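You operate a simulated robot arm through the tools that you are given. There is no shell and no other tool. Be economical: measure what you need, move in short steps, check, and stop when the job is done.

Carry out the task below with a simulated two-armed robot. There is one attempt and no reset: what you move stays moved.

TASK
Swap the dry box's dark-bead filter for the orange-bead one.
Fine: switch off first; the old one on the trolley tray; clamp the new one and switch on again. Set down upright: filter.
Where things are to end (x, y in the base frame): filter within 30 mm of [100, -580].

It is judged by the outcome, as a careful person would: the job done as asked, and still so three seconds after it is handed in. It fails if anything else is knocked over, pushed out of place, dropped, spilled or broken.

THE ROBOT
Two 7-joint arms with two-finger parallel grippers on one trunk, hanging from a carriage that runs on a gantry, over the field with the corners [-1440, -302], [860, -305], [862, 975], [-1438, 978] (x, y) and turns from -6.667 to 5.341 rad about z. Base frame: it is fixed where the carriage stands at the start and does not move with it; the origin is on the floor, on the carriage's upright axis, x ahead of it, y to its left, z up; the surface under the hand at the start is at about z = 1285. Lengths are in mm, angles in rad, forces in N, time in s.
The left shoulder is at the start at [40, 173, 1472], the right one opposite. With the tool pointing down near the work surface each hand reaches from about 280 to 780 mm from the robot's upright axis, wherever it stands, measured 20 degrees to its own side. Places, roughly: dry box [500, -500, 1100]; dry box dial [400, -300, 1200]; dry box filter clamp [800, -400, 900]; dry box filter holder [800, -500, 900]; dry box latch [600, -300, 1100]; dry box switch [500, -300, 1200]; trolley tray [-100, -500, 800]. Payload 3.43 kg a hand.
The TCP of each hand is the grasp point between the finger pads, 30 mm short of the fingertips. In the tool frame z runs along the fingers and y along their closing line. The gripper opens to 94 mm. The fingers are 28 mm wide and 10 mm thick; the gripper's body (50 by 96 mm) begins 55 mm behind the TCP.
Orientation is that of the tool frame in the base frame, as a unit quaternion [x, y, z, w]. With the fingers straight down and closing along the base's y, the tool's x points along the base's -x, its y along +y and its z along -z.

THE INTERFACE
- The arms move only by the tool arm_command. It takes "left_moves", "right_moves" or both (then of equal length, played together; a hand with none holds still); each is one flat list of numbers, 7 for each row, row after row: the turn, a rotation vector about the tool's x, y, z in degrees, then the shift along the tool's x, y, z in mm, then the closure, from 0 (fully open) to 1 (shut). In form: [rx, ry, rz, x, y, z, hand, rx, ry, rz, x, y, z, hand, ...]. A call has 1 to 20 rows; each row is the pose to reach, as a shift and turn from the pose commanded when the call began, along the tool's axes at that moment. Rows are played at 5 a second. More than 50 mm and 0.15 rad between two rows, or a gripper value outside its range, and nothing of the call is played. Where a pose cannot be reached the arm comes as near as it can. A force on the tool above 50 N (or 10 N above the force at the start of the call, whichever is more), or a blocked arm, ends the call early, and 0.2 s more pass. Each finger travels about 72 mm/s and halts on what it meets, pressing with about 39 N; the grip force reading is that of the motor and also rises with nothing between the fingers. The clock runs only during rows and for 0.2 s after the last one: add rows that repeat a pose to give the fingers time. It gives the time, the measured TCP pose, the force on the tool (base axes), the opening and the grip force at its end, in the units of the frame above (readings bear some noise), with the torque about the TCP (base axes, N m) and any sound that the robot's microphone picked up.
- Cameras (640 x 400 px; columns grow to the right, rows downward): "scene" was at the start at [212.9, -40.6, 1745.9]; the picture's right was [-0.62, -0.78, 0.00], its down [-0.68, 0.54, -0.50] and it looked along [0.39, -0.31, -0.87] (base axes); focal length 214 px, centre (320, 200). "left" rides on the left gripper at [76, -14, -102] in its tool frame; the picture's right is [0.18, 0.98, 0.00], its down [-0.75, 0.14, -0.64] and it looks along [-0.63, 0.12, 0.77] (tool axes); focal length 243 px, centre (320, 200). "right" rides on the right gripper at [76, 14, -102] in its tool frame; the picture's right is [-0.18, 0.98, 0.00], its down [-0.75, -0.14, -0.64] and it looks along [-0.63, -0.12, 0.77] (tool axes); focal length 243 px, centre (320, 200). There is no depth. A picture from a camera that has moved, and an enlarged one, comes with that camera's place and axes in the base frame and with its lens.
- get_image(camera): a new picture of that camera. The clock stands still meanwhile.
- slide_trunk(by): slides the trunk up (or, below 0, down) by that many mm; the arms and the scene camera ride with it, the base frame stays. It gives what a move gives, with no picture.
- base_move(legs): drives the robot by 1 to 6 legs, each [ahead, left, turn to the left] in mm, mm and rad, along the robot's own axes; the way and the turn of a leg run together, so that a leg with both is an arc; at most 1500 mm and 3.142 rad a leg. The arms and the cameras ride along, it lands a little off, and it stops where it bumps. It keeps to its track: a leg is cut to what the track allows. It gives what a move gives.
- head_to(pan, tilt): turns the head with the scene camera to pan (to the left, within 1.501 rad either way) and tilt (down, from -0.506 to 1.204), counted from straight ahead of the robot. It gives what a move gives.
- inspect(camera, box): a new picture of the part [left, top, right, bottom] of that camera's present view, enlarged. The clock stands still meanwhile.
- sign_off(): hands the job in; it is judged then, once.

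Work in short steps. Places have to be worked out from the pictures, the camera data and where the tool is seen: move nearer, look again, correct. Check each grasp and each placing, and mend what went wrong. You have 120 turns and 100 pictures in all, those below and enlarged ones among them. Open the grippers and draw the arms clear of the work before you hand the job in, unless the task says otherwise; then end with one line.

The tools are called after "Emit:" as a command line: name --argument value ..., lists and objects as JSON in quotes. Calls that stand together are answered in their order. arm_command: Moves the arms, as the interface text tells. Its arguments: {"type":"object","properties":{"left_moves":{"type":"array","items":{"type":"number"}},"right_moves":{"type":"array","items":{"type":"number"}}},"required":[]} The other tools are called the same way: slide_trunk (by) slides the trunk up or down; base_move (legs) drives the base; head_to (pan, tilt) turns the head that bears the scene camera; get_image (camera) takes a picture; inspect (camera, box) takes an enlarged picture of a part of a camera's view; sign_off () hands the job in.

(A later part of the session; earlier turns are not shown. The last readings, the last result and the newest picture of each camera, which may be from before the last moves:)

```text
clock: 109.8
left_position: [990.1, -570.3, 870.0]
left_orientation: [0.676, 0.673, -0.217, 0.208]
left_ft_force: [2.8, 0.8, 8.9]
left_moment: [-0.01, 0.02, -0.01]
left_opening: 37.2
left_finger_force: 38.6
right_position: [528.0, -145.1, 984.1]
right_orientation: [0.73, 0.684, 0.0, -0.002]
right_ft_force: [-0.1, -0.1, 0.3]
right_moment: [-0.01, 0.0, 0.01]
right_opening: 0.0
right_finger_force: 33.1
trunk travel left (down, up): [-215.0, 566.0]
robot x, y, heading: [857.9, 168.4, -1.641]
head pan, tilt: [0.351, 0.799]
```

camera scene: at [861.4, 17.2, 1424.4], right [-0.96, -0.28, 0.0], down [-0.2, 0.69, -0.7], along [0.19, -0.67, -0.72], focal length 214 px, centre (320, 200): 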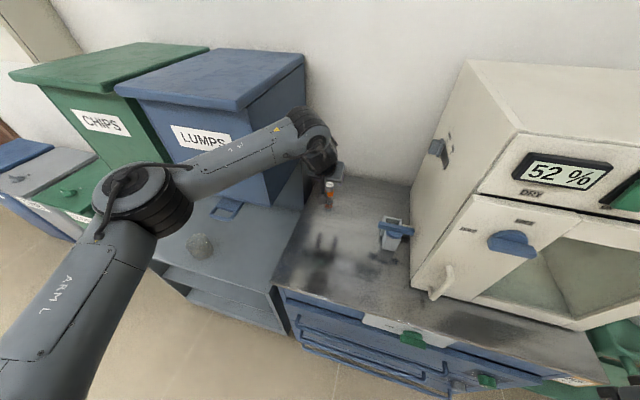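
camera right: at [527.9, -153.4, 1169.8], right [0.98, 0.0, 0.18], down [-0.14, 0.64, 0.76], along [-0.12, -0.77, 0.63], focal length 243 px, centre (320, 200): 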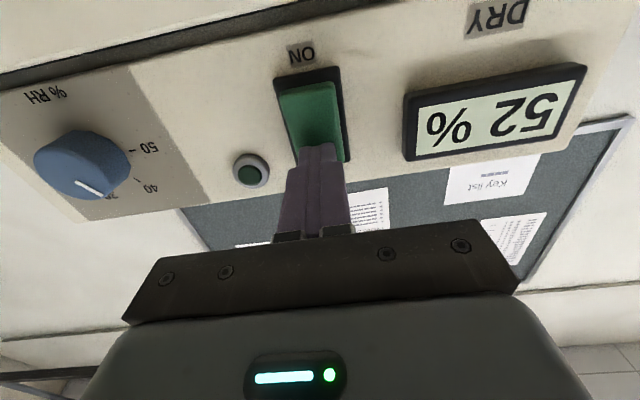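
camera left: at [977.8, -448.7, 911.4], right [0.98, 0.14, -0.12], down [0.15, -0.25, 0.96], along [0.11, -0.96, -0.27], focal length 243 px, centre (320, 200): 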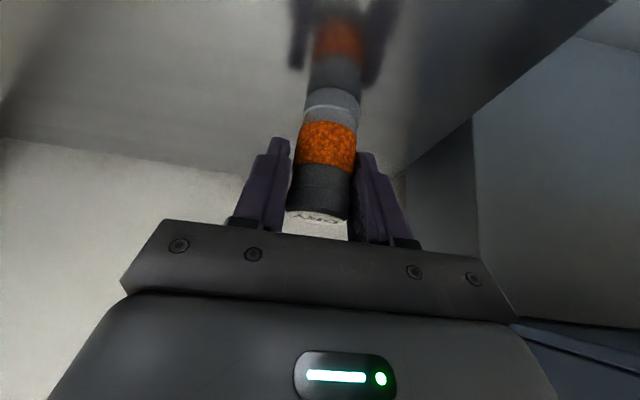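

I lift 30 mm and see whether it comes cleanly.

Emit:
arm_command --left_moves '[0, 0, 0, -6, 0, -8, 1, 0, 0, 0, -12, 0, -16, 1, 0, 0, 0, -17, 0, -25, 1, 0, 0, 0, -17, 0, -25, 1]'

Emit:
get_image --camera "left"

```text
clock: 110.8
left_position: [992.6, -565.8, 896.9]
left_orientation: [0.676, 0.674, -0.215, 0.205]
left_ft_force: [0.0, -0.2, -1.1]
left_moment: [-0.03, -0.05, 0.01]
left_opening: 37.0
left_finger_force: 38.7
right_position: [527.4, -141.3, 982.8]
right_orientation: [0.73, 0.684, 0.0, -0.004]
right_ft_force: [0.7, 0.1, -0.6]
right_moment: [0.03, -0.02, -0.01]
right_opening: 0.0
right_finger_force: 32.2
trunk travel left (down, up): [-215.0, 566.0]
robot x, y, heading: [857.6, 161.1, -1.642]
head pan, tilt: [0.351, 0.799]
```

```text
37 pictures are left
camera left: at [979.6, -445.6, 937.7], right [0.98, 0.14, -0.12], down [0.15, -0.26, 0.95], along [0.11, -0.96, -0.27], focal length 243 px, centre (320, 200)
```

left: 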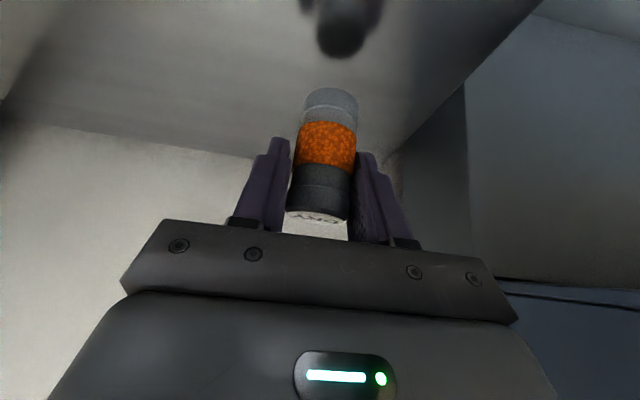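

Lifted cleanly. I carry it to open bench space near (870,−420).

Emit:
slide_trunk --by 30

Emit:
base_move --legs '[[-136, -130, 0]]'

Emit:
slide_trunk --by -45

Emit:
get_image --camera "left"

Emit:
inspect --camera "scene" --box '[270, 110, 430, 240]'

```text
clock: 111.5
left_position: [991.5, -567.0, 928.8]
left_orientation: [0.676, 0.673, -0.216, 0.206]
left_ft_force: [-0.2, 0.5, -0.1]
left_moment: [0.03, -0.02, -0.02]
left_opening: 37.2
left_finger_force: 39.1
right_position: [529.7, -142.5, 1013.0]
right_orientation: [0.73, 0.684, 0.001, -0.003]
right_ft_force: [0.3, 0.4, -0.3]
right_moment: [0.0, 0.02, -0.04]
right_opening: 0.0
right_finger_force: 33.0
trunk travel left (down, up): [-245.0, 536.0]
robot x, y, heading: [854.2, 163.9, -1.641]
head pan, tilt: [0.351, 0.799]
```

```text
clock: 113.1
left_position: [875.9, -426.0, 931.1]
left_orientation: [0.675, 0.674, -0.215, 0.209]
left_ft_force: [1.2, 0.3, -1.2]
left_moment: [-0.01, -0.03, -0.03]
left_opening: 37.0
left_finger_force: 39.1
right_position: [411.3, 0.1, 1013.6]
right_orientation: [0.73, 0.684, 0.001, -0.001]
right_ft_force: [-1.0, 0.1, 0.2]
right_moment: [-0.04, -0.04, -0.01]
right_opening: 0.0
right_finger_force: 33.0
trunk travel left (down, up): [-245.0, 536.0]
robot x, y, heading: [737.8, 309.5, -1.639]
head pan, tilt: [0.351, 0.799]
```

```text
clock: 114.0
left_position: [876.6, -426.4, 887.4]
left_orientation: [0.676, 0.674, -0.215, 0.209]
left_ft_force: [-0.5, -0.9, -0.6]
left_moment: [0.04, 0.01, -0.04]
left_opening: 37.1
left_finger_force: 38.8
right_position: [412.7, -1.2, 967.7]
right_orientation: [0.729, 0.684, 0.001, 0.0]
right_ft_force: [-0.4, -0.7, -0.3]
right_moment: [-0.03, 0.01, 0.0]
right_opening: 0.0
right_finger_force: 33.1
trunk travel left (down, up): [-200.0, 581.0]
robot x, y, heading: [733.3, 311.4, -1.638]
head pan, tilt: [0.351, 0.799]
```

```text
36 pictures are left
camera left: at [864.2, -305.4, 926.8], right [0.98, 0.14, -0.11], down [0.15, -0.25, 0.96], along [0.11, -0.96, -0.27], focal length 243 px, centre (320, 200)
```

left: 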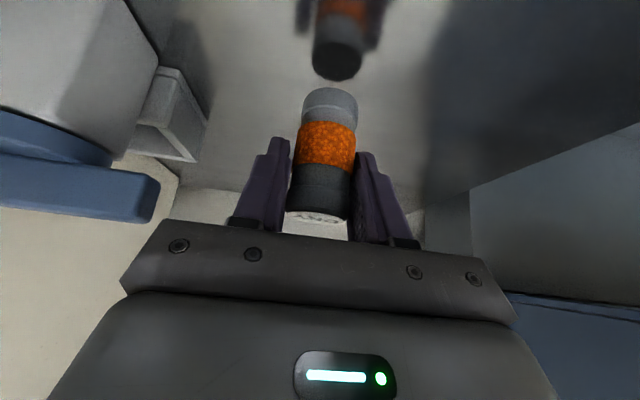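

```text
3.08 times, centred on (350, 175) of scene
camera zoom: at [748.2, 74.4, 1339.4], right [-0.96, -0.28, 0.0], down [-0.2, 0.69, -0.7], along [0.19, -0.67, -0.72], focal length 660 px, centre (228, 277)
```

zoom: 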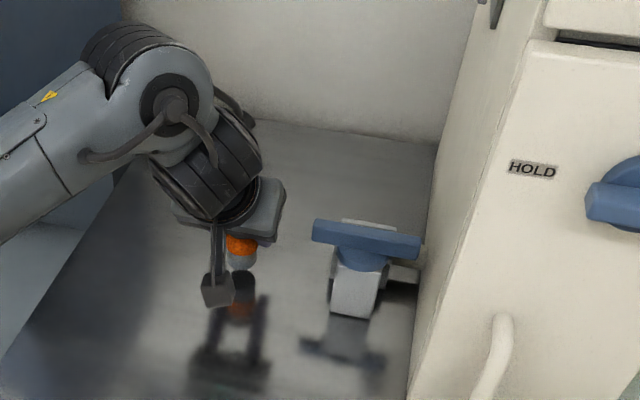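

Creep down to the bench (contact expected at TCP z≈870).

Emit:
arm_command --left_moves '[0, 0, 0, 4, 0, 6, 1, 0, 0, 0, 8, 0, 11.5, 1, 0, 0, 0, 9.5, 0, 13.5, 1, 0, 0, 0, 9.5, 0, 13.5, 1]'

```text
clock: 115.0
left_position: [876.4, -426.8, 870.7]
left_orientation: [0.676, 0.673, -0.218, 0.209]
left_ft_force: [0.0, 2.2, 6.6]
left_moment: [0.12, 0.14, -0.03]
left_opening: 37.2
left_finger_force: 38.9
right_position: [412.2, -2.2, 968.5]
right_orientation: [0.73, 0.684, 0.0, -0.001]
right_ft_force: [0.2, 0.4, 0.4]
right_moment: [-0.03, 0.0, 0.03]
right_opening: 0.0
right_finger_force: 33.0
trunk travel left (down, up): [-200.0, 581.0]
robot x, y, heading: [735.7, 309.2, -1.638]
head pan, tilt: [0.351, 0.799]
```

Contact at 7 N. I open and rise straight up.

Emit:
arm_command --left_moves '[0, 0, 0, 0, 0, 0, 0.6, 0, 0, 0, 0, 0, 0, 0.4, 0, 0, 0, 0, 0, 0, 0.3, 0, 0, 0, 0, 0, 0, 0.3, 0, 0, 0, -17, 0, -25, 0.3, 0, 0, 0, -34, 0, -49, 0.3, 0, 0, 0, -57, 0, -82, 0.3, 0, 0, 0, -57, 0, -82, 0.3]'

Emit:
get_image --camera "left"

```text
clock: 116.8
left_position: [876.7, -423.4, 965.1]
left_orientation: [0.676, 0.673, -0.216, 0.208]
left_ft_force: [-0.2, 0.5, -0.1]
left_moment: [-0.01, -0.02, -0.03]
left_opening: 65.8
left_finger_force: 0.0
right_position: [412.5, -0.4, 968.7]
right_orientation: [0.73, 0.684, 0.001, -0.001]
right_ft_force: [0.5, 0.0, -0.2]
right_moment: [0.0, -0.02, 0.01]
right_opening: 0.0
right_finger_force: 32.6
trunk travel left (down, up): [-200.0, 581.0]
robot x, y, heading: [735.1, 312.2, -1.639]
head pan, tilt: [0.351, 0.799]
```

```text
34 pictures are left
camera left: at [863.8, -303.1, 1006.2], right [0.98, 0.14, -0.11], down [0.15, -0.25, 0.96], along [0.11, -0.96, -0.27], focal length 243 px, centre (320, 200)
```

left: 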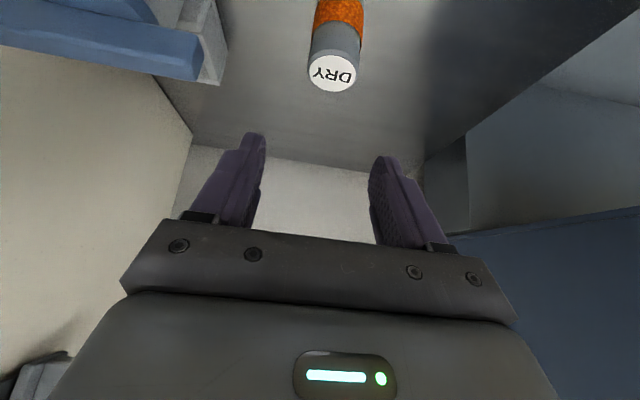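

The filter stands upright. I swing the hand back to vertical while pulling back and up.

Emit:
arm_command --left_moves '[0, 7, 0, 13, 0, -19, 0.4, 0, 14, 0, 27, 0, -38, 0.4, 0, 21, 0, 40, 0, -57, 0.4, 0, 28, 0, 54, 0, -77, 0.4, 0, 35, 0, 67, 0, -96, 0.4, 0, 35, 0, 67, 0, -96, 0.4]'

Emit:
base_move --legs '[[110, 0, 0]]'

Emit:
get_image --camera "left"

```text
clock: 118.2
left_position: [879.2, -315.6, 1007.5]
left_orientation: [0.71, 0.704, -0.003, -0.003]
left_ft_force: [0.0, -0.9, 0.2]
left_moment: [-0.03, 0.01, 0.0]
left_opening: 56.5
left_finger_force: 0.0
right_position: [413.5, -1.4, 968.6]
right_orientation: [0.729, 0.684, 0.001, 0.001]
right_ft_force: [0.4, 0.1, 0.3]
right_moment: [0.0, 0.01, 0.01]
right_opening: 0.0
right_finger_force: 33.2
trunk travel left (down, up): [-200.0, 581.0]
robot x, y, heading: [733.5, 310.4, -1.639]
head pan, tilt: [0.351, 0.799]
```

```text
clock: 119.4
left_position: [868.6, -425.9, 1007.2]
left_orientation: [0.711, 0.703, -0.002, -0.003]
left_ft_force: [-0.3, -0.8, 0.3]
left_moment: [0.0, -0.02, -0.02]
left_opening: 56.4
left_finger_force: 0.0
right_position: [404.4, -108.2, 968.4]
right_orientation: [0.73, 0.683, 0.0, 0.0]
right_ft_force: [0.1, -0.7, 0.7]
right_moment: [0.02, 0.01, -0.01]
right_opening: 0.2
right_finger_force: 32.9
trunk travel left (down, up): [-200.0, 581.0]
robot x, y, heading: [727.5, 204.1, -1.637]
head pan, tilt: [0.351, 0.799]
```

```text
33 pictures are left
camera left: at [857.2, -348.4, 1109.8], right [0.98, 0.18, -0.01], down [0.14, -0.76, 0.64], along [0.11, -0.63, -0.77], focal length 243 px, centre (320, 200)
```

left: 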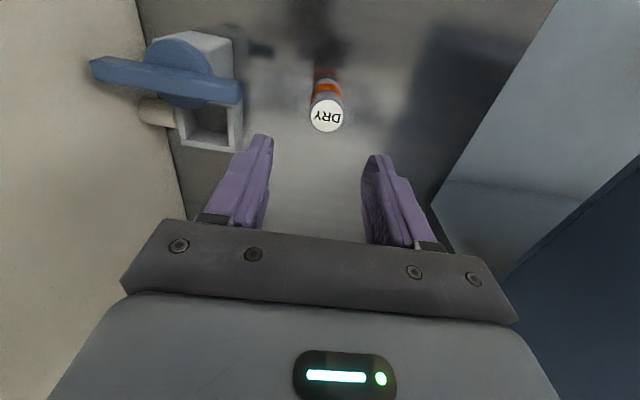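

Cap at (877,−429). I descend on it vertically and grip its top, same depth as the old one.

Emit:
arm_command --left_moves '[0, 0, 0, -2, 5, 40, 0.4, 0, 0, 0, -3.5, 9, 75, 0.4, 0, 0, 0, -3.5, 9, 100, 0.4, 0, 0, 0, -3.5, 9, 115, 0.4, 0, 0, 0, -3.5, 9, 115, 0.6, 0, 0, 0, -3.5, 9, 115, 0.8, 0, 0, 0, -3.5, 9, 115, 1, 0, 0, 0, -3.5, 9, 115, 1, 0, 0, 0, -3.5, 9, 115, 1]'

Emit:
get_image --camera "left"

```text
clock: 121.4
left_position: [878.1, -427.3, 892.6]
left_orientation: [0.71, 0.704, -0.002, -0.003]
left_ft_force: [-0.2, -0.7, -0.5]
left_moment: [-0.01, 0.03, -0.03]
left_opening: 32.3
left_finger_force: 39.1
right_position: [404.5, -108.6, 968.2]
right_orientation: [0.73, 0.684, -0.001, 0.0]
right_ft_force: [0.4, -0.1, 0.1]
right_moment: [0.0, 0.03, 0.01]
right_opening: 0.0
right_finger_force: 32.6
trunk travel left (down, up): [-200.0, 581.0]
robot x, y, heading: [724.8, 204.4, -1.641]
head pan, tilt: [0.351, 0.799]
```

```text
32 pictures are left
camera left: at [866.1, -351.3, 995.3], right [0.98, 0.18, -0.01], down [0.14, -0.76, 0.64], along [0.11, -0.63, -0.77], focal length 243 px, centre (320, 200)
```

left: 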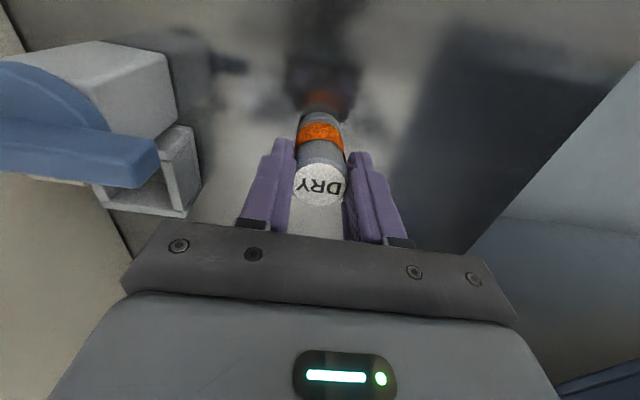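

Firm grip at 32 mm. I lift 130 mm and shift over the holder.

Emit:
arm_command --left_moves '[0, 0, 0, 0, 0, -40, 1, 0, 0, 0, 0, 0, -80, 1, 0, 0, 0, 0, 0, -120, 1, 0, 0, 0, 0, 0, -130, 1]'

Emit:
base_move --legs '[[52, -118, 0]]'

Emit:
get_image --camera "left"

```text
clock: 122.4
left_position: [880.4, -428.0, 1025.0]
left_orientation: [0.71, 0.704, -0.002, -0.004]
left_ft_force: [0.1, -0.5, -0.9]
left_moment: [0.0, 0.02, 0.01]
left_opening: 32.5
left_finger_force: 38.9
right_position: [403.5, -107.4, 968.7]
right_orientation: [0.73, 0.683, -0.001, 0.0]
right_ft_force: [0.6, -0.7, 0.3]
right_moment: [-0.01, 0.0, -0.01]
right_opening: 0.0
right_finger_force: 32.9
trunk travel left (down, up): [-200.0, 581.0]
robot x, y, heading: [728.5, 201.4, -1.642]
head pan, tilt: [0.351, 0.799]
```

```text
clock: 123.6
left_position: [790.7, -464.4, 1025.7]
left_orientation: [0.705, 0.709, -0.005, -0.004]
left_ft_force: [0.0, -0.3, -1.3]
left_moment: [-0.01, 0.01, 0.01]
left_opening: 32.5
left_finger_force: 39.0
right_position: [308.5, -144.9, 968.3]
right_orientation: [0.729, 0.685, 0.001, 0.0]
right_ft_force: [0.0, 0.8, 0.1]
right_moment: [-0.01, 0.02, 0.0]
right_opening: 0.0
right_finger_force: 33.2
trunk travel left (down, up): [-200.0, 581.0]
robot x, y, heading: [631.5, 166.5, -1.635]
head pan, tilt: [0.351, 0.799]
stopped in leg 1: the robot was blocked; the commanded pose is now the measured one
```

```text
31 pictures are left
camera left: at [777.7, -388.1, 1128.3], right [0.98, 0.19, -0.01], down [0.15, -0.75, 0.64], along [0.11, -0.63, -0.77], focal length 243 px, centre (320, 200)
```

left: 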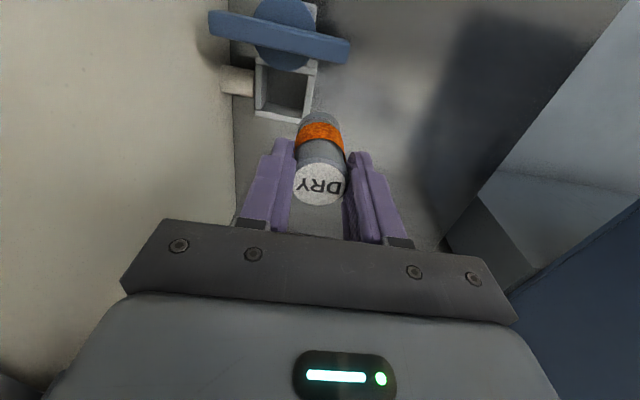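

The base got blocked ~35 mm short. I look at what is touching before anything else.

Emit:
get_image --camera "scene"

Emit:
head_to --pan -0.5 --tilt 0.9

Emit:
get_image --camera "scene"

```text
30 pictures are left
camera scene: at [643.2, -68.2, 1339.3], right [-0.96, -0.28, 0.0], down [-0.2, 0.69, -0.7], along [0.2, -0.67, -0.72], focal length 214 px, centre (320, 200)
```

scene: 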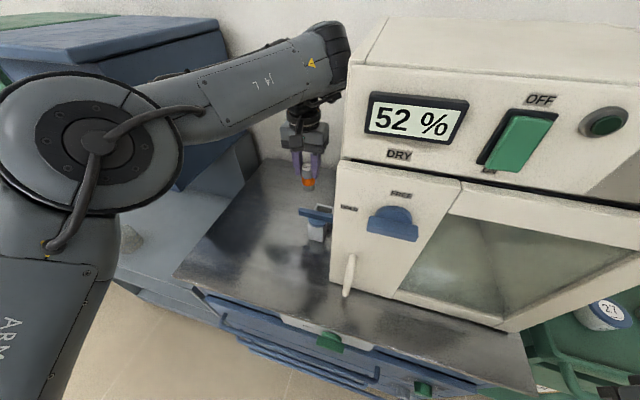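

```text
clock: 124.8
left_position: [790.8, -464.3, 1025.5]
left_orientation: [0.705, 0.709, -0.005, -0.004]
left_ft_force: [-0.9, -0.4, -1.9]
left_moment: [0.0, -0.01, 0.04]
left_opening: 32.3
left_finger_force: 38.9
right_position: [306.9, -144.6, 968.8]
right_orientation: [0.729, 0.684, 0.001, 0.001]
right_ft_force: [0.2, -0.3, 0.0]
right_moment: [-0.01, -0.03, 0.0]
right_opening: 0.0
right_finger_force: 33.2
trunk travel left (down, up): [-200.0, 581.0]
robot x, y, heading: [630.4, 167.5, -1.64]
head pan, tilt: [-0.499, 0.901]
```

```text
29 pictures are left
camera scene: at [580.1, -54.5, 1331.4], right [-0.84, 0.53, 0.0], down [0.42, 0.66, -0.62], along [-0.33, -0.52, -0.78], focal length 214 px, centre (320, 200)
```

scene: 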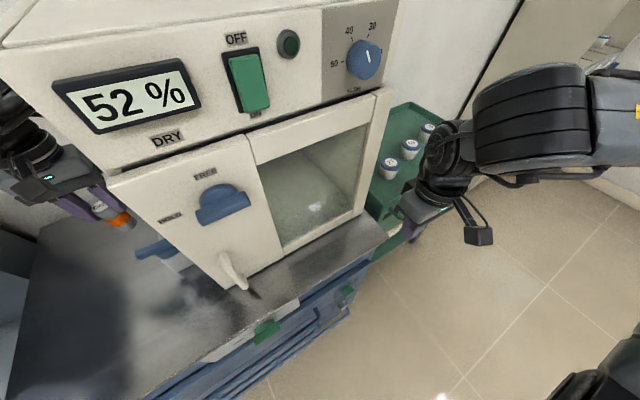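

Emit:
head_to --pan 0.25 --tilt 0.55

Emit:
inspect --camera "scene" --box '[220, 80, 460, 300]'

```text
clock: 125.8
left_position: [789.8, -464.5, 1027.1]
left_orientation: [0.706, 0.709, -0.005, -0.004]
left_ft_force: [-0.3, -0.4, -0.1]
left_moment: [-0.05, -0.03, 0.02]
left_opening: 32.3
left_finger_force: 39.2
right_position: [307.6, -146.1, 969.5]
right_orientation: [0.729, 0.685, 0.0, 0.001]
right_ft_force: [0.9, 0.3, 0.5]
right_moment: [0.01, -0.02, 0.02]
right_opening: 0.0
right_finger_force: 32.8
trunk travel left (down, up): [-200.0, 581.0]
robot x, y, heading: [627.0, 167.4, -1.638]
head pan, tilt: [0.25, 0.55]
```

```text
1.82 times, centred on (340, 190) of scene
camera zoom: at [636.8, -79.0, 1360.6], right [-0.98, -0.18, 0.0], down [-0.09, 0.51, -0.85], along [0.15, -0.84, -0.52], focal length 390 px, centre (284, 218)
```

zoom: 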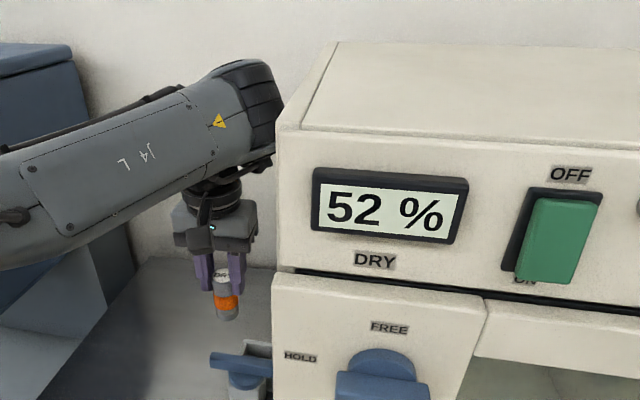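

The wrist's upper joint met the box side because the trunk is too low for this height. I move off, back out, raise the trunk 155 mm and take the earlier proven stance (heading −1.99).

Emit:
base_move --legs '[[0, 40, 0], [-300, 0, 0], [0, 0, -0.35]]'

Emit:
slide_trunk --by 155

Emit:
arm_command --left_moves '[0, 0, -5, 0, 0, 25, 1, 0, 0, -10, 0, 0, 50, 1, 0, 0, -15, 0, 0, 75, 1, 0, 0, -20, 0, 0, 95, 1, 0, 0, -20, 0, 0, 95, 1]'

```text
clock: 129.4
left_position: [625.3, -191.1, 1026.2]
left_orientation: [0.816, 0.577, -0.004, -0.005]
left_ft_force: [0.7, 0.3, -1.4]
left_moment: [0.0, 0.01, -0.01]
left_opening: 32.4
left_finger_force: 38.6
right_position: [279.0, 275.1, 967.8]
right_orientation: [0.836, 0.548, 0.001, 0.0]
right_ft_force: [-0.1, 0.9, -0.2]
right_moment: [0.01, 0.02, 0.01]
right_opening: 0.0
right_finger_force: 33.3
trunk travel left (down, up): [-200.0, 581.0]
robot x, y, heading: [692.3, 460.8, -1.99]
head pan, tilt: [0.25, 0.55]
```

```text
clock: 131.2
left_position: [625.8, -190.1, 1180.3]
left_orientation: [0.817, 0.576, -0.004, -0.005]
left_ft_force: [-0.8, -0.8, -1.0]
left_moment: [-0.03, 0.0, -0.02]
left_opening: 32.8
left_finger_force: 38.7
right_position: [278.5, 274.5, 1122.9]
right_orientation: [0.836, 0.549, 0.001, 0.0]
right_ft_force: [-1.0, -0.6, 0.2]
right_moment: [-0.03, 0.0, 0.0]
right_opening: 0.2
right_finger_force: 32.9
trunk travel left (down, up): [-355.0, 426.0]
robot x, y, heading: [691.1, 461.1, -1.982]
head pan, tilt: [0.25, 0.55]
```

```text
clock: 132.4
left_position: [625.0, -191.3, 1085.2]
left_orientation: [0.704, 0.71, -0.004, -0.005]
left_ft_force: [0.2, -0.6, -0.8]
left_moment: [0.0, -0.02, 0.0]
left_opening: 32.9
left_finger_force: 38.8
right_position: [279.8, 273.9, 1123.1]
right_orientation: [0.837, 0.548, 0.001, 0.001]
right_ft_force: [-0.6, 0.2, -0.9]
right_moment: [0.04, 0.0, 0.02]
right_opening: 0.2
right_finger_force: 33.3
trunk travel left (down, up): [-355.0, 426.0]
robot x, y, heading: [689.7, 458.5, -1.984]
head pan, tilt: [0.25, 0.55]
```

Emit:
base_move --legs '[[-60, 137, 0], [252, 110, 0]]'

Emit:
arm_command --left_moves '[0, 0, 0, 0, 0, 30, 1, 0, 0, 0, 0, 0, 60, 1, 0, 0, 0, 0, 0, 60, 1]'

Emit:
get_image --camera "left"

```text
clock: 135.3
left_position: [771.5, -462.5, 1086.8]
left_orientation: [0.703, 0.711, -0.005, -0.005]
left_ft_force: [0.4, 0.0, -0.7]
left_moment: [0.05, 0.01, -0.02]
left_opening: 32.8
left_finger_force: 39.2
right_position: [425.3, 0.4, 1122.2]
right_orientation: [0.835, 0.55, 0.0, 0.001]
right_ft_force: [0.3, 0.2, -0.1]
right_moment: [0.01, 0.0, -0.01]
right_opening: 0.0
right_finger_force: 33.0
trunk travel left (down, up): [-355.0, 426.0]
robot x, y, heading: [835.4, 187.3, -1.981]
head pan, tilt: [0.25, 0.55]
```

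```text
clock: 136.1
left_position: [768.1, -461.5, 1022.8]
left_orientation: [0.704, 0.711, -0.003, -0.005]
left_ft_force: [-0.4, -0.9, 0.6]
left_moment: [0.01, -0.01, 0.02]
left_opening: 32.8
left_finger_force: 38.6
right_position: [425.0, 1.5, 1123.0]
right_orientation: [0.835, 0.55, 0.001, 0.0]
right_ft_force: [-0.7, 0.1, -0.3]
right_moment: [0.0, 0.01, 0.01]
right_opening: 0.1
right_finger_force: 32.2
trunk travel left (down, up): [-355.0, 426.0]
robot x, y, heading: [835.6, 184.0, -1.982]
head pan, tilt: [0.25, 0.55]
```

```text
27 pictures are left
camera left: at [754.9, -386.3, 1126.3], right [0.98, 0.19, -0.01], down [0.16, -0.75, 0.64], along [0.12, -0.63, -0.77], focal length 243 px, centre (320, 200)
```

left: 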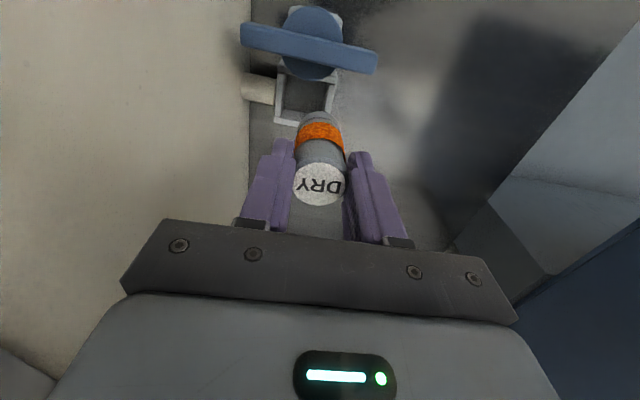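

Emit:
inspect --camera "left" --box '[230, 0, 390, 140]'

```text
2.86 times, centred on (310, 70) of left
camera zoom: at [754.9, -386.3, 1126.3], right [0.98, 0.19, -0.01], down [0.16, -0.75, 0.64], along [0.12, -0.63, -0.77], focal length 693 px, centre (349, 571)
```

zoom: 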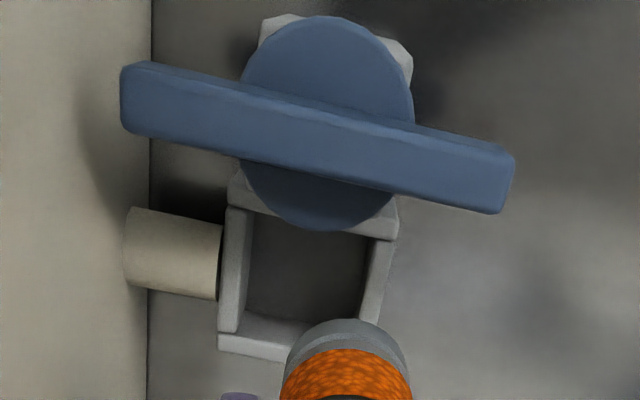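

Holder hole centre confirmed at (752.5,−472). The filter sits ~2 mm toward −y in the grip, so I aim the TCP at (752,−470).

Emit:
arm_command --left_moves '[0, 0, 0, -4, -8, 0, 1, 0, 0, 0, -8.5, -16, 0, 1, 0, 0, 0, -8.5, -16, 0, 1, 0, 0, 0, -8.5, -16, 30, 1, 0, 0, 0, -8.5, -16, 30, 1]'

Emit:
get_image --camera "left"

```text
clock: 137.3
left_position: [753.9, -472.5, 994.7]
left_orientation: [0.703, 0.711, -0.003, -0.005]
left_ft_force: [-0.3, -0.3, -0.6]
left_moment: [0.04, -0.04, 0.02]
left_opening: 32.7
left_finger_force: 39.4
right_position: [424.5, 2.0, 1124.2]
right_orientation: [0.836, 0.549, 0.001, 0.001]
right_ft_force: [0.0, -1.2, 0.5]
right_moment: [0.03, 0.0, 0.01]
right_opening: 0.2
right_finger_force: 33.0
trunk travel left (down, up): [-355.0, 426.0]
robot x, y, heading: [831.9, 184.8, -1.981]
head pan, tilt: [0.25, 0.55]
```

```text
25 pictures are left
camera left: at [741.3, -396.3, 1097.4], right [0.98, 0.19, -0.01], down [0.16, -0.75, 0.64], along [0.12, -0.63, -0.77], focal length 243 px, centre (320, 200)
```

left: 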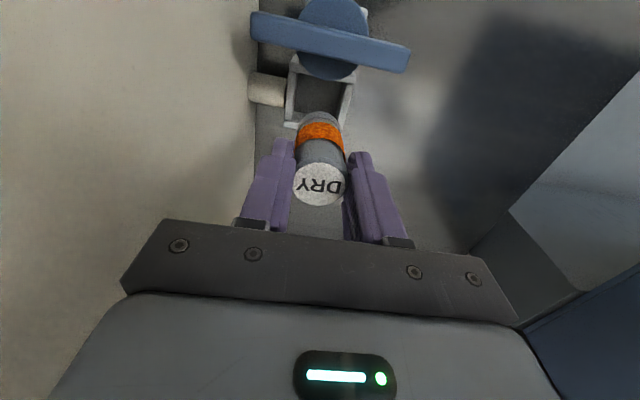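

Emit:
arm_command --left_moves '[0, 0, 0, 2.3, -1.7, 15, 1, 0, 0, 0, 2.3, -1.7, 35, 1, 0, 0, 0, 2.3, -1.7, 52, 1, 0, 0, 0, 2.3, -1.7, 52, 1]'

Emit:
inspect --camera "left" --box '[230, 40, 410, 210]'

```text
clock: 138.3
left_position: [752.5, -469.6, 944.6]
left_orientation: [0.704, 0.711, -0.003, -0.005]
left_ft_force: [0.1, 0.5, -0.5]
left_moment: [-0.01, 0.03, 0.02]
left_opening: 32.5
left_finger_force: 39.2
right_position: [424.7, 2.8, 1123.5]
right_orientation: [0.835, 0.55, 0.0, 0.001]
right_ft_force: [0.2, -0.6, 0.1]
right_moment: [0.05, 0.02, -0.02]
right_opening: 0.0
right_finger_force: 33.0
trunk travel left (down, up): [-355.0, 426.0]
robot x, y, heading: [836.6, 185.0, -1.982]
head pan, tilt: [0.25, 0.55]
```

```text
2.35 times, centred on (320, 125) of left
camera zoom: at [739.9, -394.7, 1047.8], right [0.98, 0.19, -0.01], down [0.16, -0.75, 0.64], along [0.12, -0.63, -0.77], focal length 571 px, centre (320, 376)
```

zoom: 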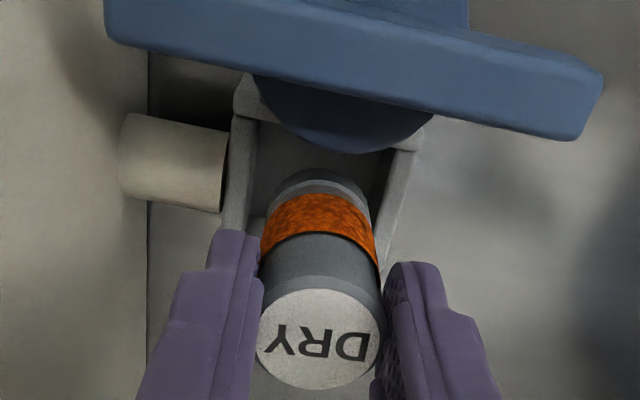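

Centred over the opening. I insert slowly to TCP z≈904.

Emit:
arm_command --left_moves '[0, 0, 0, 0, 0, 8, 1, 0, 0, 0, 0, 0, 16, 1, 0, 0, 0, 0, 0, 24, 1, 0, 0, 0, 0, 0, 32, 1, 0, 0, 0, 0, 0, 38, 1, 0, 0, 0, 0, 0, 41, 1]'

Emit:
get_image --camera "left"

```text
clock: 139.7
left_position: [751.6, -467.7, 902.5]
left_orientation: [0.703, 0.711, -0.004, -0.004]
left_ft_force: [-0.2, 0.1, -0.7]
left_moment: [0.01, -0.01, 0.01]
left_opening: 32.9
left_finger_force: 39.4
right_position: [425.2, 2.3, 1123.0]
right_orientation: [0.835, 0.55, 0.0, 0.001]
right_ft_force: [0.4, -0.4, 0.0]
right_moment: [0.0, 0.02, 0.0]
right_opening: 0.0
right_finger_force: 32.7
trunk travel left (down, up): [-355.0, 426.0]
robot x, y, heading: [836.8, 187.7, -1.984]
head pan, tilt: [0.25, 0.55]
```

```text
23 pictures are left
camera left: at [738.2, -392.2, 1005.4], right [0.98, 0.19, -0.01], down [0.16, -0.75, 0.64], along [0.12, -0.63, -0.77], focal length 243 px, centre (320, 200)
```

left: 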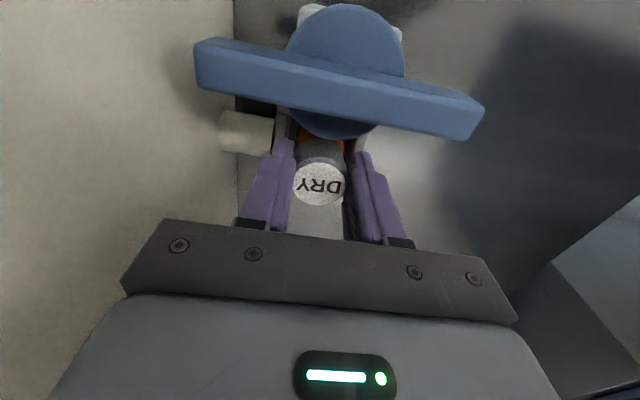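

No contact yet; I creep until it seats.

Emit:
arm_command --left_moves '[0, 0, 0, 0, 0, 1.5, 1, 0, 0, 0, 0, 0, 3, 1, 0, 0, 0, 0, 0, 4.5, 1, 0, 0, 0, 0, 0, 4.5, 1]'

```text
clock: 140.7
left_position: [751.7, -469.8, 901.3]
left_orientation: [0.703, 0.711, -0.004, -0.006]
left_ft_force: [2.2, 10.1, 31.7]
left_moment: [0.43, -0.33, 0.02]
left_opening: 33.0
left_finger_force: 39.3
right_position: [425.8, 0.6, 1122.6]
right_orientation: [0.835, 0.55, 0.001, 0.0]
right_ft_force: [-0.1, -0.4, 0.2]
right_moment: [0.05, 0.0, -0.03]
right_opening: 0.2
right_finger_force: 32.6
trunk travel left (down, up): [-355.0, 426.0]
robot x, y, heading: [837.1, 189.5, -1.98]
head pan, tilt: [0.25, 0.55]
```

Seated at 32 N, right height. Ease off, open and rise 100 mm.

Emit:
arm_command --left_moves '[0, 0, 0, 0, 0, -2, 1, 0, 0, 0, 0, 0, -2.5, 0.6, 0, 0, 0, 0, 0, -2.5, 0.4, 0, 0, 0, 0, 0, -2.5, 0.4, 0, 0, 0, 0, 0, -30, 0.4, 0, 0, 0, 0, 0, -70, 0.4, 0, 0, 0, 0, 0, -105, 0.4, 0, 0, 0, 0, 0, -105, 0.4]'

Emit:
get_image --camera "left"

```text
clock: 142.5
left_position: [753.8, -468.2, 1000.3]
left_orientation: [0.703, 0.711, -0.003, -0.005]
left_ft_force: [-0.4, -0.2, 0.1]
left_moment: [-0.02, -0.01, 0.02]
left_opening: 56.5
left_finger_force: 0.1
right_position: [425.5, 1.8, 1123.0]
right_orientation: [0.835, 0.55, 0.001, 0.0]
right_ft_force: [1.0, -0.5, 0.1]
right_moment: [0.03, 0.02, 0.0]
right_opening: 0.1
right_finger_force: 33.1
trunk travel left (down, up): [-355.0, 426.0]
robot x, y, heading: [834.4, 188.4, -1.979]
head pan, tilt: [0.25, 0.55]
```

```text
22 pictures are left
camera left: at [740.4, -392.1, 1104.5], right [0.98, 0.19, -0.01], down [0.16, -0.75, 0.64], along [0.12, -0.63, -0.77], focal length 243 px, centre (320, 200)
```

left: 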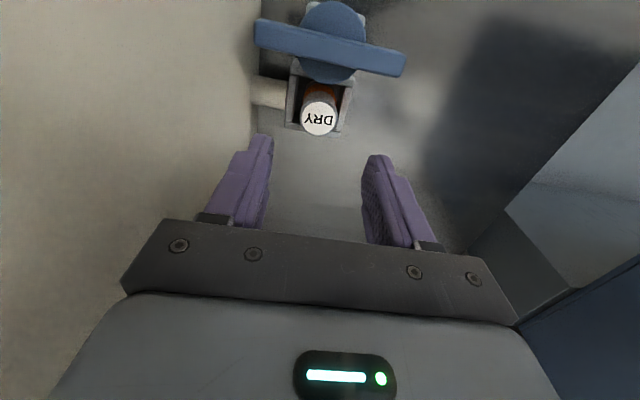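

Seated nicely at (753,−470). Now the clamp: I turn the hand 90° over the knob centre (752,−420).

Emit:
arm_command --left_moves '[0, 0, 8, 6, 0, 0, 0.4, 0, 0, 16, 12, 0, 0, 0.4, 0, 0, 24, 18, 0, 0, 0.4, 0, 0, 32, 24, 0, 0, 0.4, 0, 0, 40, 30, 0, 0, 0.4, 0, 0, 48, 36, 0, 0, 0.4, 0, 0, 56, 42, 0, 0, 0.4, 0, 0, 64, 48, -1, 0, 0.4, 0, 0, 72, 48, -1, 0, 0.4, 0, 0, 80, 48, -1, 0, 0.4, 0, 0, 88, 48, -1, 0, 0.4, 0, 0, 90, 48, -1, 0, 0.4, 0, 0, 90, 48, -1, 0, 0.4]'

Emit:
get_image --camera "left"

```text
clock: 145.3
left_position: [751.2, -418.8, 1003.1]
left_orientation: [1.0, 0.005, -0.006, -0.001]
left_ft_force: [0.0, 0.1, 0.5]
left_moment: [0.0, -0.01, -0.01]
left_opening: 56.3
left_finger_force: 0.0
right_position: [425.0, 1.6, 1123.9]
right_orientation: [0.835, 0.55, 0.001, 0.001]
right_ft_force: [0.9, 0.2, -0.7]
right_moment: [-0.03, 0.05, 0.01]
right_opening: 0.0
right_finger_force: 32.8
trunk travel left (down, up): [-355.0, 426.0]
robot x, y, heading: [835.9, 187.6, -1.98]
head pan, tilt: [0.25, 0.55]
```

```text
21 pictures are left
camera left: at [828.5, -404.5, 1104.2], right [0.19, -0.98, 0.0], down [-0.74, -0.15, 0.65], along [-0.64, -0.12, -0.76], focal length 243 px, centre (320, 200)
```

left: 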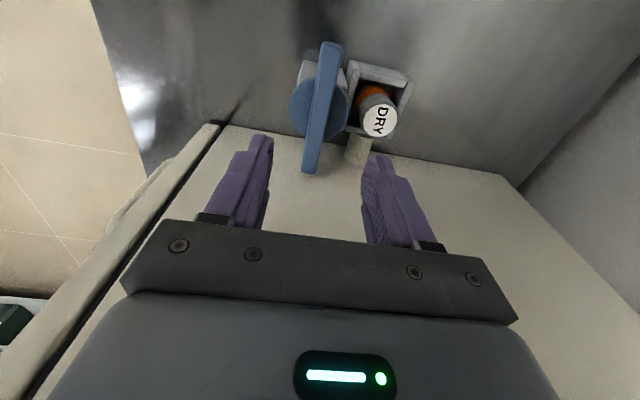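

Aligned with the bar. I descend with a narrower opening and grip it.

Emit:
arm_command --left_moves '[0, 0, 0, 0, 1, 25, 0.62, 0, 0, 0, 0.5, 1, 50, 0.62, 0, 0, 0, 0.5, 1, 67, 0.62, 0, 0, 0, 0.5, 1, 67, 0.8, 0, 0, 0, 0.5, 1, 67, 1, 0, 0, 0, 0.5, 1, 67, 1]'

Emit:
arm_command --left_moves '[0, 0, -7, 0, 0, 0, 1, 0, 0, -14, 0, 0, 0, 1, 0, 0, -21, 0, 0, 0, 1, 0, 0, -28, 0, 0, 0, 1]'

Emit:
get_image --camera "left"

```text
clock: 146.7
left_position: [752.1, -417.5, 933.2]
left_orientation: [1.0, 0.004, -0.005, -0.004]
left_ft_force: [1.3, 16.8, 10.2]
left_moment: [0.15, -0.67, 0.01]
left_opening: 14.7
left_finger_force: 44.8
right_position: [426.3, 3.2, 1123.2]
right_orientation: [0.835, 0.55, 0.001, 0.0]
right_ft_force: [0.0, -1.1, 0.4]
right_moment: [0.03, -0.02, -0.03]
right_opening: 0.0
right_finger_force: 33.9
trunk travel left (down, up): [-355.0, 426.0]
robot x, y, heading: [834.2, 187.2, -1.98]
head pan, tilt: [0.25, 0.55]
```

```text
clock: 147.7
left_position: [751.8, -418.4, 933.2]
left_orientation: [0.969, 0.248, -0.003, -0.005]
left_ft_force: [3.0, 17.2, -8.2]
left_moment: [-0.7, 0.66, -0.03]
left_opening: 14.9
left_finger_force: 45.2
right_position: [426.1, 4.9, 1123.2]
right_orientation: [0.835, 0.55, 0.002, -0.001]
right_ft_force: [-1.0, 0.4, 0.0]
right_moment: [0.02, -0.03, 0.01]
right_opening: 0.0
right_finger_force: 32.9
trunk travel left (down, up): [-355.0, 426.0]
robot x, y, heading: [836.1, 187.4, -1.979]
head pan, tilt: [0.25, 0.55]
```

```text
20 pictures are left
camera left: at [813.0, -369.0, 1035.4], right [0.63, -0.77, -0.01], down [-0.59, -0.49, 0.64], along [-0.5, -0.4, -0.76], focal length 243 px, centre (320, 200)
```

left: 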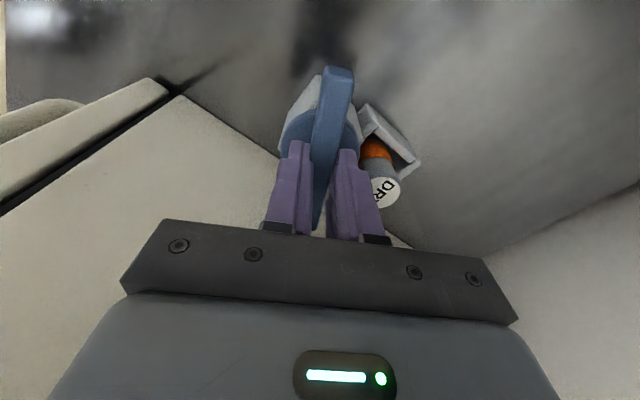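

Turns smoothly. I complete the rotation (−62° more), with a 2 mm centring correction.

Emit:
arm_command --left_moves '[0, 0, -7, 1, -1.7, 0, 1, 0, 0, -14, 1, -1.7, 0, 1, 0, 0, -21, 1, -1.7, 0, 1, 0, 0, -28, 1, -1.7, 0, 1, 0, 0, -35, 1, -1.7, 0, 1, 0, 0, -42, 1, -1.7, 0, 1, 0, 0, -49, 1, -1.7, 0, 1, 0, 0, -56, 1, -1.7, 0, 1, 0, 0, -62, 1, -1.7, 0, 1, 0, 0, -62, 1, -1.7, 0, 1]'

Emit:
get_image --camera "left"

```text
clock: 149.9
left_position: [752.4, -416.0, 934.4]
left_orientation: [0.703, 0.711, -0.002, -0.005]
left_ft_force: [-4.0, -2.8, -32.2]
left_moment: [-0.28, -0.49, -0.8]
left_opening: 14.9
left_finger_force: 45.3
right_position: [425.2, 3.9, 1121.8]
right_orientation: [0.835, 0.55, 0.0, -0.001]
right_ft_force: [-0.1, 0.1, 0.6]
right_moment: [0.02, 0.03, -0.02]
right_opening: 0.1
right_finger_force: 32.9
trunk travel left (down, up): [-355.0, 426.0]
robot x, y, heading: [832.7, 187.7, -1.981]
head pan, tilt: [0.25, 0.55]
```

```text
19 pictures are left
camera left: at [737.7, -341.5, 1037.0], right [0.98, 0.19, -0.01], down [0.16, -0.76, 0.64], along [0.12, -0.63, -0.77], focal length 243 px, centre (320, 200)
```

left: 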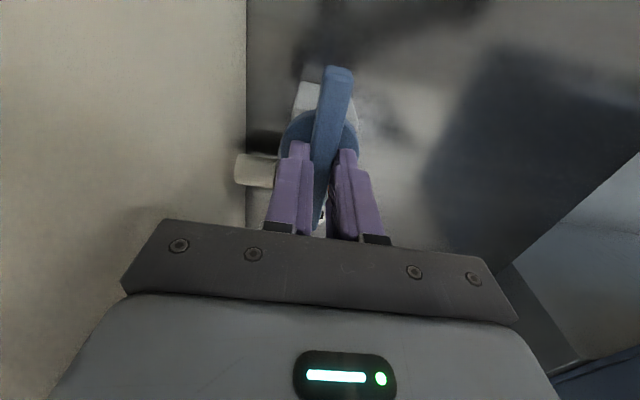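

The bar is back over the filter with end-stop torque. I release, rise and inspect.

Emit:
arm_command --left_moves '[0, 0, 0, 0, 0, 0, 0.8, 0, 0, 0, 0, 0, 0, 0.5, 0, 0, 0, 0, 0, 0, 0.4, 0, 0, 0, 0, 0, -40, 0.4, 0, 0, 0, 0, 0, -80, 0.4, 0, 0, 0, 0, 0, -90, 0.4]'

Emit:
inspect --camera "left" --box '[230, 10, 410, 180]'

```text
clock: 151.3
left_position: [751.8, -419.8, 1028.2]
left_orientation: [0.703, 0.711, -0.002, -0.005]
left_ft_force: [0.1, -0.7, 0.1]
left_moment: [-0.02, 0.01, -0.01]
left_opening: 56.4
left_finger_force: 0.0
right_position: [426.2, 1.3, 1122.8]
right_orientation: [0.835, 0.55, 0.001, 0.001]
right_ft_force: [0.4, -0.2, 0.4]
right_moment: [-0.03, -0.02, 0.0]
right_opening: 0.2
right_finger_force: 32.8
trunk travel left (down, up): [-355.0, 426.0]
robot x, y, heading: [835.5, 191.1, -1.983]
head pan, tilt: [0.25, 0.55]
```

```text
2.35 times, centred on (320, 95) of left
camera zoom: at [739.0, -343.6, 1130.7], right [0.98, 0.19, -0.01], down [0.16, -0.75, 0.64], along [0.12, -0.63, -0.77], focal length 571 px, centre (320, 447)
```

zoom: 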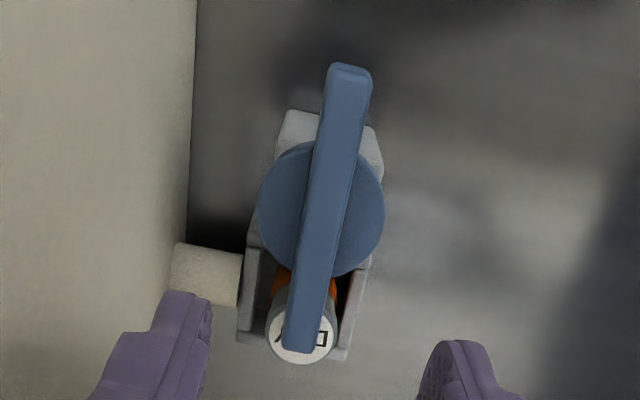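

Clamped just as the original was. Now I back out, square up to the front, and raise the trunk to press the switch's ON end with the right hand.

Emit:
base_move --legs '[[-250, -110, 0], [0, 0, 0.41], [0, -70, 0]]'

Emit:
slide_trunk --by 270

```text
clock: 155.1
left_position: [933.9, -125.5, 1026.9]
left_orientation: [0.543, 0.839, -0.005, -0.005]
left_ft_force: [-0.2, 0.6, -0.8]
left_moment: [0.03, -0.05, -0.01]
left_opening: 56.6
left_finger_force: 0.0
right_position: [465.4, 129.9, 1122.9]
right_orientation: [0.705, 0.709, 0.001, 0.0]
right_ft_force: [-0.8, -0.5, 0.0]
right_moment: [-0.02, -0.03, 0.0]
right_opening: 0.2
right_finger_force: 33.2
trunk travel left (down, up): [-355.0, 426.0]
robot x, y, heading: [765.0, 463.8, -1.572]
head pan, tilt: [0.25, 0.55]
```

```text
clock: 157.8
left_position: [934.8, -125.4, 1296.0]
left_orientation: [0.544, 0.839, -0.005, -0.004]
left_ft_force: [-0.1, 0.5, 0.0]
left_moment: [0.01, -0.01, 0.0]
left_opening: 56.3
left_finger_force: 0.1
right_position: [466.6, 130.5, 1392.5]
right_orientation: [0.706, 0.709, 0.001, 0.001]
right_ft_force: [0.0, -0.1, 0.8]
right_moment: [0.0, 0.0, 0.01]
right_opening: 0.0
right_finger_force: 33.1
trunk travel left (down, up): [-625.0, 156.0]
robot x, y, heading: [765.9, 463.2, -1.566]
head pan, tilt: [0.25, 0.55]
```

I swing the right hand forward to horizontal, at (514,−150,1208).

Emit:
arm_command --right_moves '[0, 0, 0, -30, 4, 10, 1, 0, -7.5, 0, -60, 8, 20, 1, 0, -15, 0, -90, 12, 35, 1, 0, -22.5, 0, -120, 16, 50, 1, 0, -30, 0, -150, 20, 65, 1, 0, -37.5, 0, -175, 24, 80, 1, 0, -45, 0, -200, 28, 95, 1, 0, -52.5, 0, -220, 32, 110, 1, 0, -60, 0, -235, 36, 125, 1, 0, -67.5, 0, -250, 40, 140, 1, 0, -75, 0, -260, 43, 155, 1, 0, -82.5, 0, -270, 46, 170, 1, 0, -90, 0, -280, 47.5, 184, 1, 0, -90, 0, -280, 47.5, 184, 1]'

Emit:
get_image --camera "right"

```text
clock: 160.8
left_position: [934.9, -125.7, 1297.3]
left_orientation: [0.544, 0.839, -0.005, -0.004]
left_ft_force: [0.3, -0.2, 0.2]
left_moment: [0.0, 0.01, 0.01]
left_opening: 56.2
left_finger_force: 0.1
right_position: [515.3, -150.5, 1208.3]
right_orientation: [0.499, 0.501, -0.499, 0.502]
right_ft_force: [-0.1, -0.3, -0.1]
right_moment: [-0.01, 0.01, 0.04]
right_opening: 0.0
right_finger_force: 32.8
trunk travel left (down, up): [-625.0, 156.0]
robot x, y, heading: [771.5, 463.6, -1.571]
head pan, tilt: [0.25, 0.55]
```

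```text
17 pictures are left
camera right: at [528.4, -45.5, 1130.0], right [0.98, 0.0, 0.18], down [-0.14, 0.64, 0.75], along [-0.12, -0.77, 0.63], focal length 243 px, centre (320, 200)
```

right: 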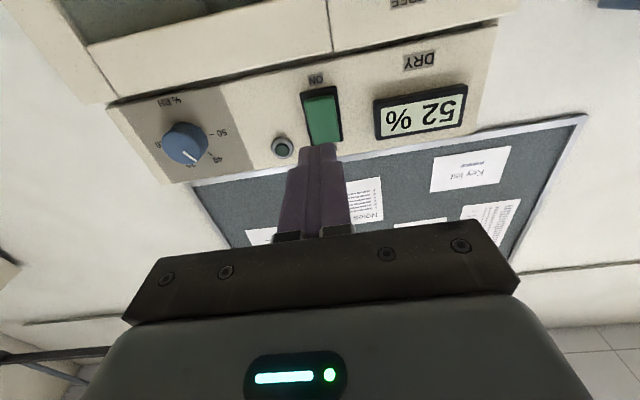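

Aimed at the ON end. I push forward.

Emit:
arm_command --right_moves '[0, 0, 0, 0, 0, 35, 1, 0, 0, 0, 0, 0, 65, 1, 0, 0, 0, 0, 0, 80, 1, 0, 0, 0, 0, 0, 88, 1, 0, 0, 0, 0, 0, 94, 1, 0, 0, 0, 0, 0, 100, 1, 0, 0, 0, 0, 0, 104, 1, 0, 0, 0, 0, 0, 108, 1, 0, 0, 0, 0, 0, 112, 1, 0, 0, 0, 0, 0, 116, 1]'

Emit:
get_image --camera "right"

```text
clock: 163.1
left_position: [933.2, -120.5, 1295.8]
left_orientation: [0.545, 0.839, -0.002, -0.005]
left_ft_force: [0.6, -0.3, -0.1]
left_moment: [-0.01, -0.03, -0.03]
left_opening: 56.3
left_finger_force: 0.2
right_position: [515.8, -258.1, 1209.1]
right_orientation: [0.499, 0.499, -0.499, 0.503]
right_ft_force: [-1.0, 30.2, 2.1]
right_moment: [-0.56, 0.11, -0.1]
right_opening: 0.0
right_finger_force: 33.2
trunk travel left (down, up): [-625.0, 156.0]
robot x, y, heading: [768.4, 470.1, -1.572]
head pan, tilt: [0.25, 0.55]
stopped in row 10 (right hand): the force on the tool passed its limit at 56 N (the readings are from after the stop); the commanded pose is now the measured one
```

```text
16 pictures are left
camera right: at [529.1, -154.5, 1131.3], right [0.98, 0.01, 0.19], down [-0.15, 0.64, 0.75], along [-0.12, -0.76, 0.63], focal length 243 px, centre (320, 200)
```

right: 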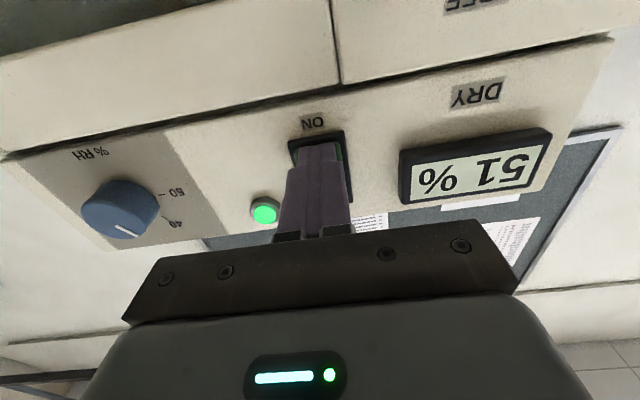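

The lamp is green and the humidity is dropping (51 %). I retract, open the grippers and back away, then verify everything.

Emit:
arm_command --right_moves '[0, 0, 0, 0, 0, -40, 1, 0, 0, 0, 0, 0, -80, 1, 0, 0, 0, 0, 0, -120, 0.6, 0, 0, 0, 0, 0, -160, 0.3, 0, 0, 0, 0, 0, -200, 0, 0, 0, 0, 0, 0, -200, 0]' --left_moves '[0, 0, 0, 0, 0, 0, 0.4, 0, 0, 0, 0, 0, 0, 0.3, 0, 0, 0, 0, 0, 0, 0.2, 0, 0, 0, 0, 0, 0, 0.1, 0, 0, 0, 0, 0, 0, 0, 0, 0, 0, 0, 0, 0, 0]'

Emit:
base_move --legs '[[-200, 0, 0]]'

Emit:
head_to --pan -0.2 --tilt 0.6

Emit:
get_image --camera "scene"

```text
clock: 164.4
left_position: [935.6, -123.3, 1298.0]
left_orientation: [0.543, 0.84, -0.004, -0.003]
left_ft_force: [0.3, 0.7, 0.3]
left_moment: [0.01, 0.01, 0.0]
left_opening: 94.0
left_finger_force: 0.1
right_position: [515.3, -59.6, 1211.5]
right_orientation: [0.498, 0.498, -0.5, 0.504]
right_ft_force: [-0.7, -0.6, -0.2]
right_moment: [0.01, 0.01, -0.01]
right_opening: 94.0
right_finger_force: 0.0
trunk travel left (down, up): [-625.0, 156.0]
robot x, y, heading: [767.1, 465.8, -1.571]
head pan, tilt: [0.25, 0.55]
```

```text
clock: 166.0
left_position: [935.4, 73.7, 1298.0]
left_orientation: [0.543, 0.839, -0.004, -0.005]
left_ft_force: [0.2, -0.5, -1.4]
left_moment: [0.0, -0.01, 0.0]
left_opening: 94.4
left_finger_force: 0.1
right_position: [516.2, 137.1, 1211.6]
right_orientation: [0.497, 0.498, -0.499, 0.505]
right_ft_force: [0.3, 1.4, 0.4]
right_moment: [0.0, 0.02, -0.01]
right_opening: 93.9
right_finger_force: 0.1
trunk travel left (down, up): [-625.0, 156.0]
robot x, y, heading: [768.8, 664.6, -1.568]
head pan, tilt: [0.25, 0.55]
```

```text
clock: 166.9
left_position: [935.4, 74.2, 1298.6]
left_orientation: [0.543, 0.84, -0.005, -0.004]
left_ft_force: [0.4, -0.9, 0.3]
left_moment: [0.01, -0.02, -0.01]
left_opening: 93.8
left_finger_force: 0.0
right_position: [516.0, 137.3, 1211.4]
right_orientation: [0.497, 0.499, -0.499, 0.506]
right_ft_force: [0.3, 0.1, 0.1]
right_moment: [0.02, -0.01, 0.02]
right_opening: 94.1
right_finger_force: 0.0
trunk travel left (down, up): [-625.0, 156.0]
robot x, y, heading: [767.9, 662.9, -1.573]
head pan, tilt: [-0.201, 0.6]
```

```text
15 pictures are left
camera scene: at [751.0, 416.9, 1781.2], right [-0.98, 0.2, 0.0], down [0.11, 0.55, -0.83], along [-0.16, -0.81, -0.56], focal length 214 px, centre (320, 200)
```

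scene: 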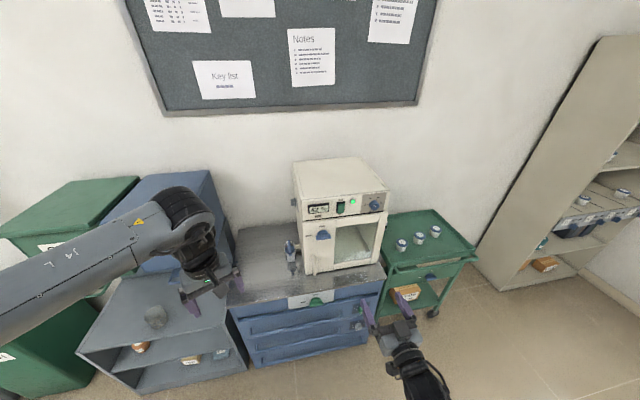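

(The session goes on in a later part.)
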